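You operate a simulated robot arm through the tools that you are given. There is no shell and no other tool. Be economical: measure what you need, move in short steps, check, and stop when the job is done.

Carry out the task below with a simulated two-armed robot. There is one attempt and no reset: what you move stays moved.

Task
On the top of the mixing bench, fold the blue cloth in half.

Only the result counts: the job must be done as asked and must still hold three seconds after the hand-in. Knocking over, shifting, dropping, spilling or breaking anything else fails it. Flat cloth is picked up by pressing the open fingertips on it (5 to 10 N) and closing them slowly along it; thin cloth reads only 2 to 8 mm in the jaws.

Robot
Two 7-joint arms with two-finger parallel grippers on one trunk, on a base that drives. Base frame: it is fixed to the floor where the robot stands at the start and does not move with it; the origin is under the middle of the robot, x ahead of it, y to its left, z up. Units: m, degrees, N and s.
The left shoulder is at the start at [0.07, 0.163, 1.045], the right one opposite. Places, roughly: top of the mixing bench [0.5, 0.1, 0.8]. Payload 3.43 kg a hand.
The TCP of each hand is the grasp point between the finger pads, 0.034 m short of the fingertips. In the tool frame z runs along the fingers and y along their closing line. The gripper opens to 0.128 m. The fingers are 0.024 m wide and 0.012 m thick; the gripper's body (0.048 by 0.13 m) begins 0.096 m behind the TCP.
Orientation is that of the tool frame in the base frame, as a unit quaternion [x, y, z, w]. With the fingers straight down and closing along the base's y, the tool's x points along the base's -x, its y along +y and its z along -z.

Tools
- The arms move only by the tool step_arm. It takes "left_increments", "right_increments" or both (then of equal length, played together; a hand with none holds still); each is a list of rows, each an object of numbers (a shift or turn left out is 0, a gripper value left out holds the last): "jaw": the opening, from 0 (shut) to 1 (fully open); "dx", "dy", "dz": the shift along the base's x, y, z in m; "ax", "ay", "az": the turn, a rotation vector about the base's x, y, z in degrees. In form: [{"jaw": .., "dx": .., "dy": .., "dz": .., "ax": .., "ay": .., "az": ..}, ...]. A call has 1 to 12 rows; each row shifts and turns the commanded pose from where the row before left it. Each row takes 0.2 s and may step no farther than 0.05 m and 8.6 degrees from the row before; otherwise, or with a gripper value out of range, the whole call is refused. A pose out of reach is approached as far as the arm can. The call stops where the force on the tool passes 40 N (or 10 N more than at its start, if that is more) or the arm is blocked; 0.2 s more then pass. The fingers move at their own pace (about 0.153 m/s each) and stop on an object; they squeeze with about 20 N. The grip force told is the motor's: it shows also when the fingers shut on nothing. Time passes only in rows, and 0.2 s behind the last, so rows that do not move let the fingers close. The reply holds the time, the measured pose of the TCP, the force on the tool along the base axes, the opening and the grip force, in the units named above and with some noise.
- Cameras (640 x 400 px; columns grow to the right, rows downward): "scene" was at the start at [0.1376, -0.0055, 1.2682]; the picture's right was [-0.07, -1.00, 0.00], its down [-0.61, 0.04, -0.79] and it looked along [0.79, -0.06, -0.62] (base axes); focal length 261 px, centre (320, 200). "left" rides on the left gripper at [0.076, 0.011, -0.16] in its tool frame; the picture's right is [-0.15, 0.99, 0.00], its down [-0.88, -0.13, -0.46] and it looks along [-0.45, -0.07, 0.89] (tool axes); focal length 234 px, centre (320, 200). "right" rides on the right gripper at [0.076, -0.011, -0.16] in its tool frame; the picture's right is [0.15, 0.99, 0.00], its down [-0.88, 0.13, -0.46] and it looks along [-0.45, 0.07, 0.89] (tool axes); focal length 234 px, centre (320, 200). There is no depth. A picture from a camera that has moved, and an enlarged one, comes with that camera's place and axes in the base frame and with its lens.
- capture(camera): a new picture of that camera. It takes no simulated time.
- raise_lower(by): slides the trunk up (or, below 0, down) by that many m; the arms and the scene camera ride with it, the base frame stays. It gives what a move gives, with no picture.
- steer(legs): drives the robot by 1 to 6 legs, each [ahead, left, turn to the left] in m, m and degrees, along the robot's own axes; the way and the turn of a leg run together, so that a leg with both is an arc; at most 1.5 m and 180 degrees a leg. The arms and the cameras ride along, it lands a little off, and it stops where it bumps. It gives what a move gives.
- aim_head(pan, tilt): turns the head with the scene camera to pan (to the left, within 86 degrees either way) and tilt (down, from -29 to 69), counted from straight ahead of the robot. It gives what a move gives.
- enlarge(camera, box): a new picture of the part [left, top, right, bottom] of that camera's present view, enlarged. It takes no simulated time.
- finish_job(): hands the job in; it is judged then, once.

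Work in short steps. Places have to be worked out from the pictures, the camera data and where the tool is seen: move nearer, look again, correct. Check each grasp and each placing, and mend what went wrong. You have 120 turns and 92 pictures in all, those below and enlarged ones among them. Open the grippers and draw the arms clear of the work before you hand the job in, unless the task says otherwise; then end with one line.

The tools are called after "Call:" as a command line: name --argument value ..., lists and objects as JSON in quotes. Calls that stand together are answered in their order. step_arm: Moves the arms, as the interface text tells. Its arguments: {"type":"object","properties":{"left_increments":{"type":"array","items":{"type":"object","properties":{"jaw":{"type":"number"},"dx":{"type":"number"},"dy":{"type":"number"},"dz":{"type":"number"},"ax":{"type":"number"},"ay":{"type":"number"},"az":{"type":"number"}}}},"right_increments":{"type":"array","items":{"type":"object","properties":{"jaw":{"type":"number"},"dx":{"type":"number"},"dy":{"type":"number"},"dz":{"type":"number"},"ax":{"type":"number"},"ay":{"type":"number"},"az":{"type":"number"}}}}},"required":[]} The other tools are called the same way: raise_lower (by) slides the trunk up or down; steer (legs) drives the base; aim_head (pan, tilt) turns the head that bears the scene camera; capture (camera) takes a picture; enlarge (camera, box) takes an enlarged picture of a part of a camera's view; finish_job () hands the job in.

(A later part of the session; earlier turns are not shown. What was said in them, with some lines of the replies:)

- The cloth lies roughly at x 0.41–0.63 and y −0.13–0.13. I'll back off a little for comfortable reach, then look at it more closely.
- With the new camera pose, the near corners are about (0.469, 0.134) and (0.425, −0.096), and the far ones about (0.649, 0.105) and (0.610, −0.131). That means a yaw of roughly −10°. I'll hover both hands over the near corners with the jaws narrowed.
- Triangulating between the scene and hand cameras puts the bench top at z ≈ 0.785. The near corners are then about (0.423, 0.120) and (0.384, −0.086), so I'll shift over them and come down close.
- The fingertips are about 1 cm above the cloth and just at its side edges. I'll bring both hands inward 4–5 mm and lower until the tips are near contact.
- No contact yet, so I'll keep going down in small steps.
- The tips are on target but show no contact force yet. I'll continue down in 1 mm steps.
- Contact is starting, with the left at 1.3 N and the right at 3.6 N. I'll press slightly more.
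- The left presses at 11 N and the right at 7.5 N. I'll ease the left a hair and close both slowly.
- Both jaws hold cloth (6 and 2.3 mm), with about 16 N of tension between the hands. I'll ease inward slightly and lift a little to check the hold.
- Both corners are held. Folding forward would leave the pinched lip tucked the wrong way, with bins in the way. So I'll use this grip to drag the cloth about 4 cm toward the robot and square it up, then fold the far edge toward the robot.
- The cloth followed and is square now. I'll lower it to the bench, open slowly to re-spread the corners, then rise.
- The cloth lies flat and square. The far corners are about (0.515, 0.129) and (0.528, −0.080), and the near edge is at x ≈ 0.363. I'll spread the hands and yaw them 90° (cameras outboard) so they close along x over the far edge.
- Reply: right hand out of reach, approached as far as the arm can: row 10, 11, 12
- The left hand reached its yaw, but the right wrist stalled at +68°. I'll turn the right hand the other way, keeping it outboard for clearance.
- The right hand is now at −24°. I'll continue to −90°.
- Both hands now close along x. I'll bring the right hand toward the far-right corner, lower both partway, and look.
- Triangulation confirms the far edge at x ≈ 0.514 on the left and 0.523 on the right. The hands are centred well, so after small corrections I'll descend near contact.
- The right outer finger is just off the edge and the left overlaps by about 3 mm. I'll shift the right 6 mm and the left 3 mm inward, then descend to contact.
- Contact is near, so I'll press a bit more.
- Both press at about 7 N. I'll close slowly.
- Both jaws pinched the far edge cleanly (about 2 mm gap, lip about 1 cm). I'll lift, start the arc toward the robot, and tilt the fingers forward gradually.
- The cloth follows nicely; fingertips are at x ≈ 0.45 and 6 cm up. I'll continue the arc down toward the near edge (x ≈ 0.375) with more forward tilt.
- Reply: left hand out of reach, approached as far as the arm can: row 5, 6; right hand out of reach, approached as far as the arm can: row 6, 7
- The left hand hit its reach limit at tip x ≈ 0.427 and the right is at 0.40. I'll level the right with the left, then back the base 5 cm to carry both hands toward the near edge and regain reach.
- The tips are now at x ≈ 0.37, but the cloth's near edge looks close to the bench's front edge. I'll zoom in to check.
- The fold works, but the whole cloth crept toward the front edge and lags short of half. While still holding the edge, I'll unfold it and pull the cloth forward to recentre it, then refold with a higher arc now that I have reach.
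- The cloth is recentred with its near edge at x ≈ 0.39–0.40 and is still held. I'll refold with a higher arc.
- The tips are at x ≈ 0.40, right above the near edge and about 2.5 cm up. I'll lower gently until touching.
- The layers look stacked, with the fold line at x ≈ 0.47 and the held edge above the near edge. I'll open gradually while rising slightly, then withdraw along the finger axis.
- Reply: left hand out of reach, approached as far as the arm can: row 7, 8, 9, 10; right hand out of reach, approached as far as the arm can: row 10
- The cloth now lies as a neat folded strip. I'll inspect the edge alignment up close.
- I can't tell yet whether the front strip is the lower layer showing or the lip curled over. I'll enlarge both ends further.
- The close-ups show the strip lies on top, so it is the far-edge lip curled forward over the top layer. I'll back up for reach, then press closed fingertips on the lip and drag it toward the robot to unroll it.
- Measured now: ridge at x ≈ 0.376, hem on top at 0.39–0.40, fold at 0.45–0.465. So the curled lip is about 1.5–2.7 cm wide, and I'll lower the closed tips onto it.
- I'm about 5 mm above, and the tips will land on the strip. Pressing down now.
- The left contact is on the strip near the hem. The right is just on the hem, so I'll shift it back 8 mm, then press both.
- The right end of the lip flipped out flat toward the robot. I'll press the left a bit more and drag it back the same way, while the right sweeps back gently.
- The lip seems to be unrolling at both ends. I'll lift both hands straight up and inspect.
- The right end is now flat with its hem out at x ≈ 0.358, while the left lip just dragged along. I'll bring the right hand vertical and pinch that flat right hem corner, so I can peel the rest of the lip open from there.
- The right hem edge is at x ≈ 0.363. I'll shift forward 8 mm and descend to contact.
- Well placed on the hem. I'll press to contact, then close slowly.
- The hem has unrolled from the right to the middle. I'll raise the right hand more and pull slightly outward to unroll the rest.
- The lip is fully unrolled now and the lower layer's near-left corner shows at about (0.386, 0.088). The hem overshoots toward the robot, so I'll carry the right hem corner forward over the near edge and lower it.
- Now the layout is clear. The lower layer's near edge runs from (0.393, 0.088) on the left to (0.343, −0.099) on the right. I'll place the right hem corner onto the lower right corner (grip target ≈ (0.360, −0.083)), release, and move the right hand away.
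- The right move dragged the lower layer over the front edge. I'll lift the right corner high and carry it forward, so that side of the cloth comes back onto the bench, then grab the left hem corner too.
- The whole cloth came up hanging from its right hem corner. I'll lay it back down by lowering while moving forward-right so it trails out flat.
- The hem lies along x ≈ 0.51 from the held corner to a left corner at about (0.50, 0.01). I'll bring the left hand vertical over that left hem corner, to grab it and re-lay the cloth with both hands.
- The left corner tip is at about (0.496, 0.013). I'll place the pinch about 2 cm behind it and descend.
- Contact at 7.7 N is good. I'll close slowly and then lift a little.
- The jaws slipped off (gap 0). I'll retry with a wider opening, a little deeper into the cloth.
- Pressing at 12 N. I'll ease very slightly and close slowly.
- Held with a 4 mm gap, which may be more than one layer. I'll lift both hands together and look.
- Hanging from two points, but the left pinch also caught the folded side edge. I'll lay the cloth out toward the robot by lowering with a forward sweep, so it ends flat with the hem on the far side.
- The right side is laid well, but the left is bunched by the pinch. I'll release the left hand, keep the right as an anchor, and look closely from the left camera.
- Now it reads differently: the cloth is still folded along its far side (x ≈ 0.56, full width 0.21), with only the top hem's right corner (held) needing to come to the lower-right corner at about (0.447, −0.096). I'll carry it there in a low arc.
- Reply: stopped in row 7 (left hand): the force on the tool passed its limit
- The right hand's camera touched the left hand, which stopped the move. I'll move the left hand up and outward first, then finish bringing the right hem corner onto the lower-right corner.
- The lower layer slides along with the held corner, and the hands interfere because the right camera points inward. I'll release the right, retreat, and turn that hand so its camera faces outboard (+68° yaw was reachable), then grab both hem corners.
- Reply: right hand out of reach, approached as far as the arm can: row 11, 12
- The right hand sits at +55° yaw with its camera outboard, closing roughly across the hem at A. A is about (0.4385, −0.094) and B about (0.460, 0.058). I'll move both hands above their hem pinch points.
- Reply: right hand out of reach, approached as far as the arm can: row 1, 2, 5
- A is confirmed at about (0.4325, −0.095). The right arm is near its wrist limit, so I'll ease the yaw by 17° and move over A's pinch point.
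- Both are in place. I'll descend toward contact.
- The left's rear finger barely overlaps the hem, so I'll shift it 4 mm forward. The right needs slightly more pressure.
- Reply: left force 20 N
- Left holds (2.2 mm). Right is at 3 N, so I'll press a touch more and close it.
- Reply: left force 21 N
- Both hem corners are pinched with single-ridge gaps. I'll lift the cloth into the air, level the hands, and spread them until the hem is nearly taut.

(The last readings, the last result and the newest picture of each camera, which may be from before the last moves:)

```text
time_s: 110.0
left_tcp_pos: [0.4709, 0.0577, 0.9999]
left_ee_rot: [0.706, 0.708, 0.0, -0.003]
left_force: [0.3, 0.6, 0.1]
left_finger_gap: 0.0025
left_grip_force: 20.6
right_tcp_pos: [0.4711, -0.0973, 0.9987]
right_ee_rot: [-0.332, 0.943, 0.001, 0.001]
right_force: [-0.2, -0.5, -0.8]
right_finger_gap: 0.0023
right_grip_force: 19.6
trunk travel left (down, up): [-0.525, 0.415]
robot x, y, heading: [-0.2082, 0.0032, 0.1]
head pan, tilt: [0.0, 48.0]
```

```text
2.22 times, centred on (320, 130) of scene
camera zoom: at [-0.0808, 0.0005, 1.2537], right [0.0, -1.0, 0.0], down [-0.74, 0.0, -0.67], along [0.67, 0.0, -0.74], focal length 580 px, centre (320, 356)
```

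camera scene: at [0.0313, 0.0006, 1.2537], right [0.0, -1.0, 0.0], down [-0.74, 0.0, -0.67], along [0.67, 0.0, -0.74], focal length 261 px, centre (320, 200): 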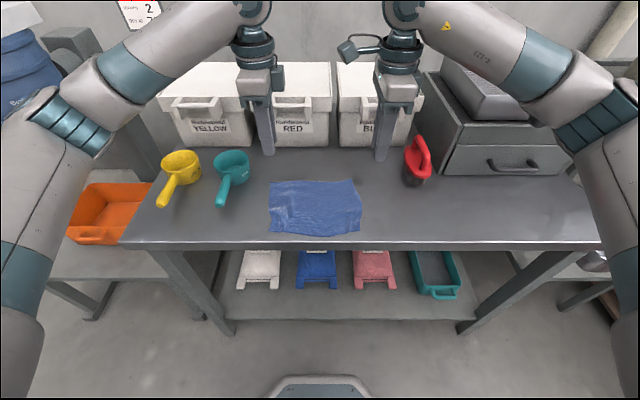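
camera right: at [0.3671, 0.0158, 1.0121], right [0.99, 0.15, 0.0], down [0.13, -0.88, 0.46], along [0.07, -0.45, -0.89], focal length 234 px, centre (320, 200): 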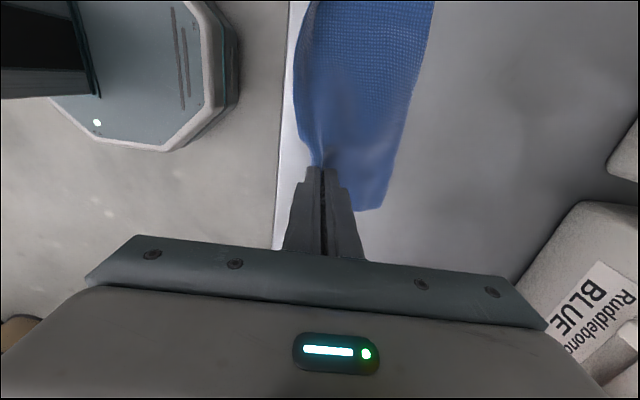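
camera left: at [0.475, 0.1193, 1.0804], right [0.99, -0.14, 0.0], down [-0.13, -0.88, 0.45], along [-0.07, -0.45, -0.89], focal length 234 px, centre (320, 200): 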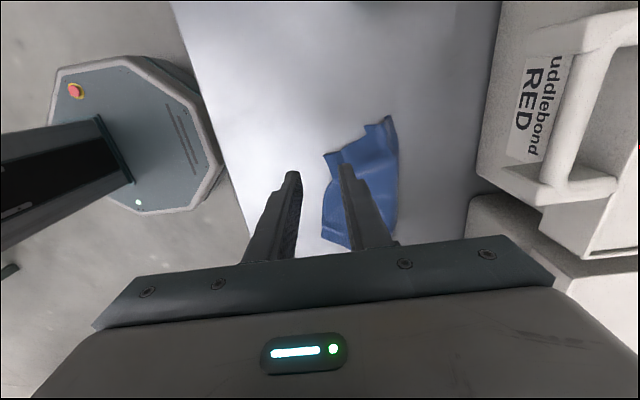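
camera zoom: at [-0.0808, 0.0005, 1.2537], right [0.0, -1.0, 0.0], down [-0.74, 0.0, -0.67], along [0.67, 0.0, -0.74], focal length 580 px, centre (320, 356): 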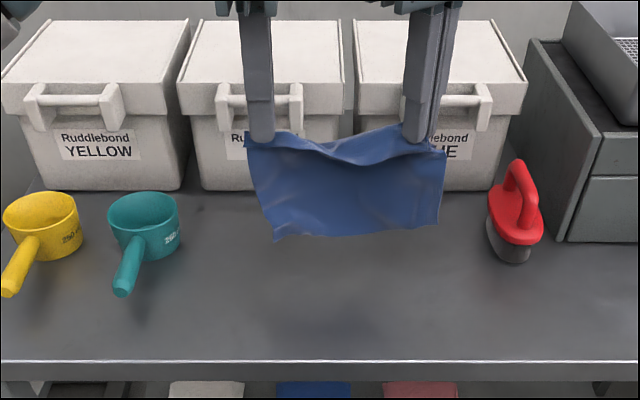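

Excellent: the cloth now hangs as one clean sheet from both hem corners. I'll spread slightly, move back to x ≈ 0.42, and lower until the bottom edge touches the bench.

Call:
step_arm --left_increments '[{"dx": -0.012, "dy": 0.003}, {"dx": -0.013, "dy": 0.003}, {"dx": -0.013}, {"dx": -0.013}, {}, {}, {"dz": -0.015}, {"dz": -0.015}, {"dz": -0.02}, {}, {}]' --right_increments '[{"dx": -0.012, "dy": -0.003}, {"dx": -0.013, "dy": -0.003}, {"dx": -0.013}, {"dx": -0.013}, {}, {}, {"dz": -0.015}, {"dz": -0.015}, {"dz": -0.02}, {}, {}]'

Call:
step_arm --left_increments '[{"dx": 0.009, "dz": -0.01}, {"dx": 0.01, "dz": -0.01}, {"dx": 0.012, "dz": -0.01}, {"dx": 0.013, "dz": -0.01}, {"dx": 0.013, "dz": -0.01}, {"dx": 0.013, "dz": -0.01}, {}, {}]' --right_increments '[{"dx": 0.009, "dz": -0.01}, {"dx": 0.01, "dz": -0.01}, {"dx": 0.012, "dz": -0.01}, {"dx": 0.013, "dz": -0.01}, {"dx": 0.013, "dz": -0.01}, {"dx": 0.013, "dz": -0.01}, {}, {}]'

Call:
enlarge --camera "scene" --box '[240, 110, 400, 210]'

```text
time_s: 112.4
left_tcp_pos: [0.4211, 0.0627, 0.9494]
left_ee_rot: [0.706, 0.708, 0.0, -0.002]
left_force: [0.3, -0.3, -0.3]
left_finger_gap: 0.0023
left_grip_force: 20.2
right_tcp_pos: [0.4202, -0.1032, 0.9502]
right_ee_rot: [-0.331, 0.944, 0.001, 0.001]
right_force: [-0.3, -0.7, -0.8]
right_finger_gap: 0.0026
right_grip_force: 20.4
trunk travel left (down, up): [-0.525, 0.415]
robot x, y, heading: [-0.2087, 0.0021, 0.1]
head pan, tilt: [0.0, 48.0]
```

```text
time_s: 114.2
left_tcp_pos: [0.4909, 0.0614, 0.8894]
left_ee_rot: [0.707, 0.708, 0.0, -0.004]
left_force: [-0.2, -0.6, -0.1]
left_finger_gap: 0.0023
left_grip_force: 20.0
right_tcp_pos: [0.4924, -0.1043, 0.8896]
right_ee_rot: [-0.331, 0.944, 0.001, 0.0]
right_force: [-0.4, -0.4, 0.6]
right_finger_gap: 0.0024
right_grip_force: 20.0
trunk travel left (down, up): [-0.525, 0.415]
robot x, y, heading: [-0.2079, 0.002, -0.2]
head pan, tilt: [0.0, 48.0]
```

```text
4.00 times, centred on (320, 160) of scene
camera zoom: at [-0.0806, 0.0005, 1.2536], right [0.0, -1.0, 0.0], down [-0.74, 0.0, -0.67], along [0.67, 0.0, -0.74], focal length 1044 px, centre (320, 360)
```

zoom: 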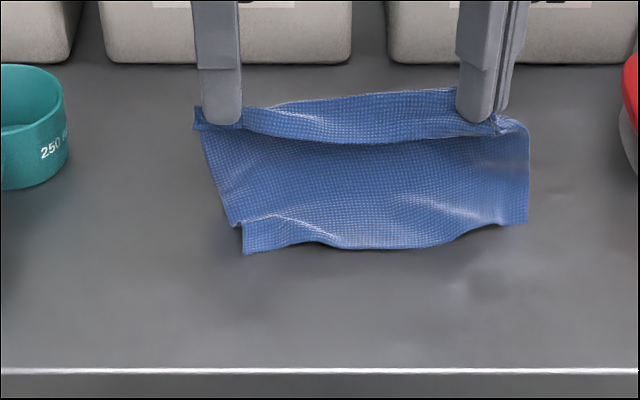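

The lower half is laid with its near edge from (0.44, 0.05) on the left to (0.47, −0.14) on the right. I'll stretch forward a little, then arc both hands back to put the hem over that edge, with matching x and y offsets.

Call:
step_arm --left_increments '[{"dx": 0.015, "dy": -0.008}, {"dx": 0.015, "dy": -0.008}, {}, {"dx": -0.018, "dy": -0.003, "dz": -0.005}, {"dx": -0.02, "dy": -0.003, "dz": -0.012}, {"dx": -0.017, "dy": -0.003, "dz": -0.017}, {"dx": -0.011, "dy": -0.002, "dz": -0.018}, {"dx": -0.005, "dy": -0.002, "dz": -0.013}, {}]' --right_increments '[{"dx": 0.015, "dy": -0.005}, {"dx": 0.015, "dy": -0.005}, {}, {"dx": -0.011, "dy": -0.002, "dz": -0.005}, {"dx": -0.012, "dy": -0.002, "dz": -0.012}, {"dx": -0.011, "dy": -0.002, "dz": -0.017}, {"dx": -0.007, "dy": -0.001, "dz": -0.018}, {"dx": -0.003, "dy": -0.001, "dz": -0.013}, {}]'

Call:
enlarge --camera "scene" --box '[240, 110, 400, 210]'

```text
time_s: 116.2
left_tcp_pos: [0.4488, 0.0346, 0.8252]
left_ee_rot: [0.707, 0.707, 0.0, -0.003]
left_force: [-0.4, 0.5, -0.7]
left_finger_gap: 0.0023
left_grip_force: 20.1
right_tcp_pos: [0.4776, -0.1223, 0.826]
right_ee_rot: [-0.332, 0.943, 0.001, 0.001]
right_force: [0.3, 0.7, 0.0]
right_finger_gap: 0.0024
right_grip_force: 19.5
trunk travel left (down, up): [-0.525, 0.415]
robot x, y, heading: [-0.2118, -0.0011, -0.0]
head pan, tilt: [0.0, 48.0]
```

```text
4.00 times, centred on (320, 160) of scene
camera zoom: at [-0.0811, 0.0006, 1.2537], right [0.0, -1.0, 0.0], down [-0.74, 0.0, -0.67], along [0.67, 0.0, -0.74], focal length 1044 px, centre (320, 360)
```

zoom: 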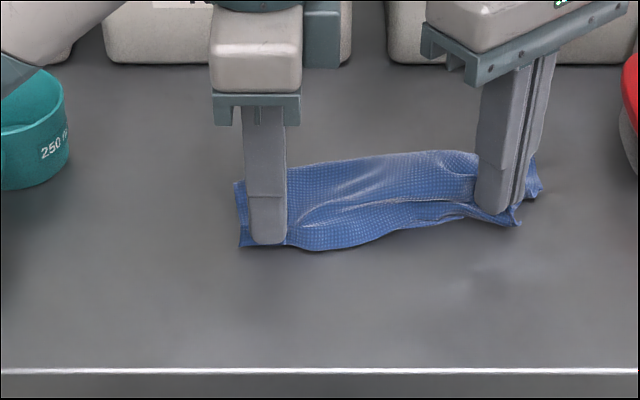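

The hem now lies over the near edge, and the strip looks properly halved. I'll spread slightly to flatten, lower to the bench, open slowly, and lift straight off.

Call:
step_arm --left_increments '[{"dy": 0.003, "dz": -0.003}, {"dz": -0.003}, {}, {"jaw": 0.04}, {"jaw": 0.08}, {"jaw": 0.12}, {"jaw": 0.16}, {"jaw": 0.2}, {}, {"dz": 0.02}, {"dz": 0.04}, {"dz": 0.05}]' --right_increments '[{"dy": -0.003, "dz": -0.003}, {"dz": -0.003}, {}, {"jaw": 0.04}, {"jaw": 0.08}, {"jaw": 0.12}, {"jaw": 0.16}, {"jaw": 0.2}, {}, {"dz": 0.02}, {"dz": 0.04}, {"dz": 0.05}]'

Call:
step_arm --left_increments '[{"dz": 0.04}, {"dy": 0.04}, {"dy": 0.04}, {"dy": 0.03}, {}]' --right_increments '[{"dz": 0.04}, {"dy": -0.03}, {"dy": -0.03}, {"dy": -0.02}, {}]'

Call:
enlarge --camera "scene" --box '[260, 135, 380, 205]'

```text
time_s: 118.8
left_tcp_pos: [0.4474, 0.0378, 0.9284]
left_ee_rot: [0.707, 0.708, 0.001, -0.003]
left_force: [-0.9, -0.1, -0.4]
left_finger_gap: 0.0256
left_grip_force: 0.0
right_tcp_pos: [0.4745, -0.1256, 0.9309]
right_ee_rot: [-0.332, 0.943, 0.001, 0.001]
right_force: [-0.7, 0.5, 0.0]
right_finger_gap: 0.0253
right_grip_force: 0.0
trunk travel left (down, up): [-0.525, 0.415]
robot x, y, heading: [-0.2124, -0.0016, 0.1]
head pan, tilt: [0.0, 48.0]
```

```text
time_s: 120.0
left_tcp_pos: [0.4496, 0.1476, 0.9713]
left_ee_rot: [0.707, 0.708, 0.0, -0.003]
left_force: [-0.3, -0.1, 0.3]
left_finger_gap: 0.0254
left_grip_force: 0.0
right_tcp_pos: [0.4761, -0.2077, 0.9706]
right_ee_rot: [-0.332, 0.943, 0.001, 0.0]
right_force: [0.0, -0.3, 0.0]
right_finger_gap: 0.0258
right_grip_force: 0.1
trunk travel left (down, up): [-0.525, 0.415]
robot x, y, heading: [-0.2105, 0.0003, -0.1]
head pan, tilt: [0.0, 48.0]
```

```text
5.33 times, centred on (320, 170) of scene
camera zoom: at [-0.0807, 0.0001, 1.2536], right [0.0, -1.0, 0.0], down [-0.74, 0.0, -0.67], along [0.67, 0.0, -0.74], focal length 1393 px, centre (320, 360)
```

zoom: 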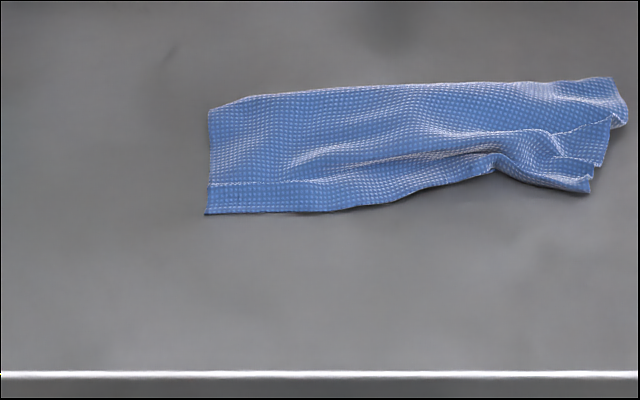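

The cloth is now a two-layer strip about 0.09 m deep (from 0.165) and its full 0.20 m wide, with edges matched to within about 2 cm and well inside the bench top. I'll open the grippers fully and draw the arms up and clear.

Call:
step_arm --left_increments '[{"dz": 0.04}, {"dz": 0.03, "dy": 0.03}, {"jaw": 0.8}, {"jaw": 1.0}, {}]' --right_increments '[{"dz": 0.04}, {"dz": 0.03}, {"jaw": 0.8}, {"jaw": 1.0}, {}]'

Call:
capture --camera "scene"

```text
time_s: 121.2
left_tcp_pos: [0.4502, 0.1752, 1.0384]
left_ee_rot: [0.706, 0.708, 0.001, -0.002]
left_force: [0.3, -0.4, 0.0]
left_finger_gap: 0.1282
left_grip_force: 0.1
right_tcp_pos: [0.475, -0.2065, 1.0391]
right_ee_rot: [-0.331, 0.944, 0.001, 0.002]
right_force: [0.3, -0.5, -0.2]
right_finger_gap: 0.1279
right_grip_force: 0.0
trunk travel left (down, up): [-0.525, 0.415]
robot x, y, heading: [-0.2129, -0.0006, -0.1]
head pan, tilt: [0.0, 48.0]
```

```text
0 pictures are left
camera scene: at [-0.0808, 0.0005, 1.2536], right [0.0, -1.0, 0.0], down [-0.74, 0.0, -0.67], along [0.67, 0.0, -0.74], focal length 261 px, centre (320, 200)
```

scene: 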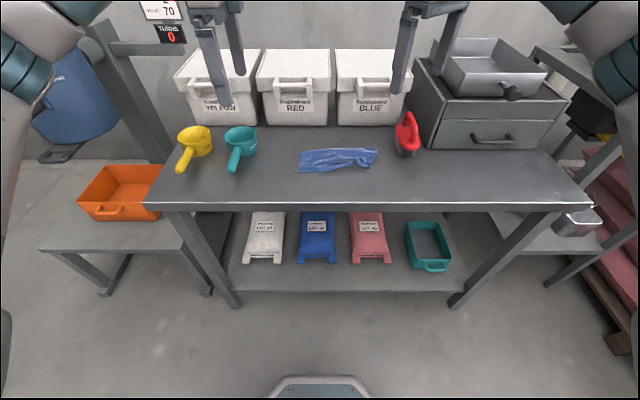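

The folded cloth lies on the bench, nothing else looks disturbed, and the grippers are open and clear. Handing in.

Call:
finish_job

```text
The job is handed in.
```

The blue cloth is folded in half on the mixing bench: the edges match to within about 2 cm, the right end is slightly bumpy, and nothing else looks disturbed.
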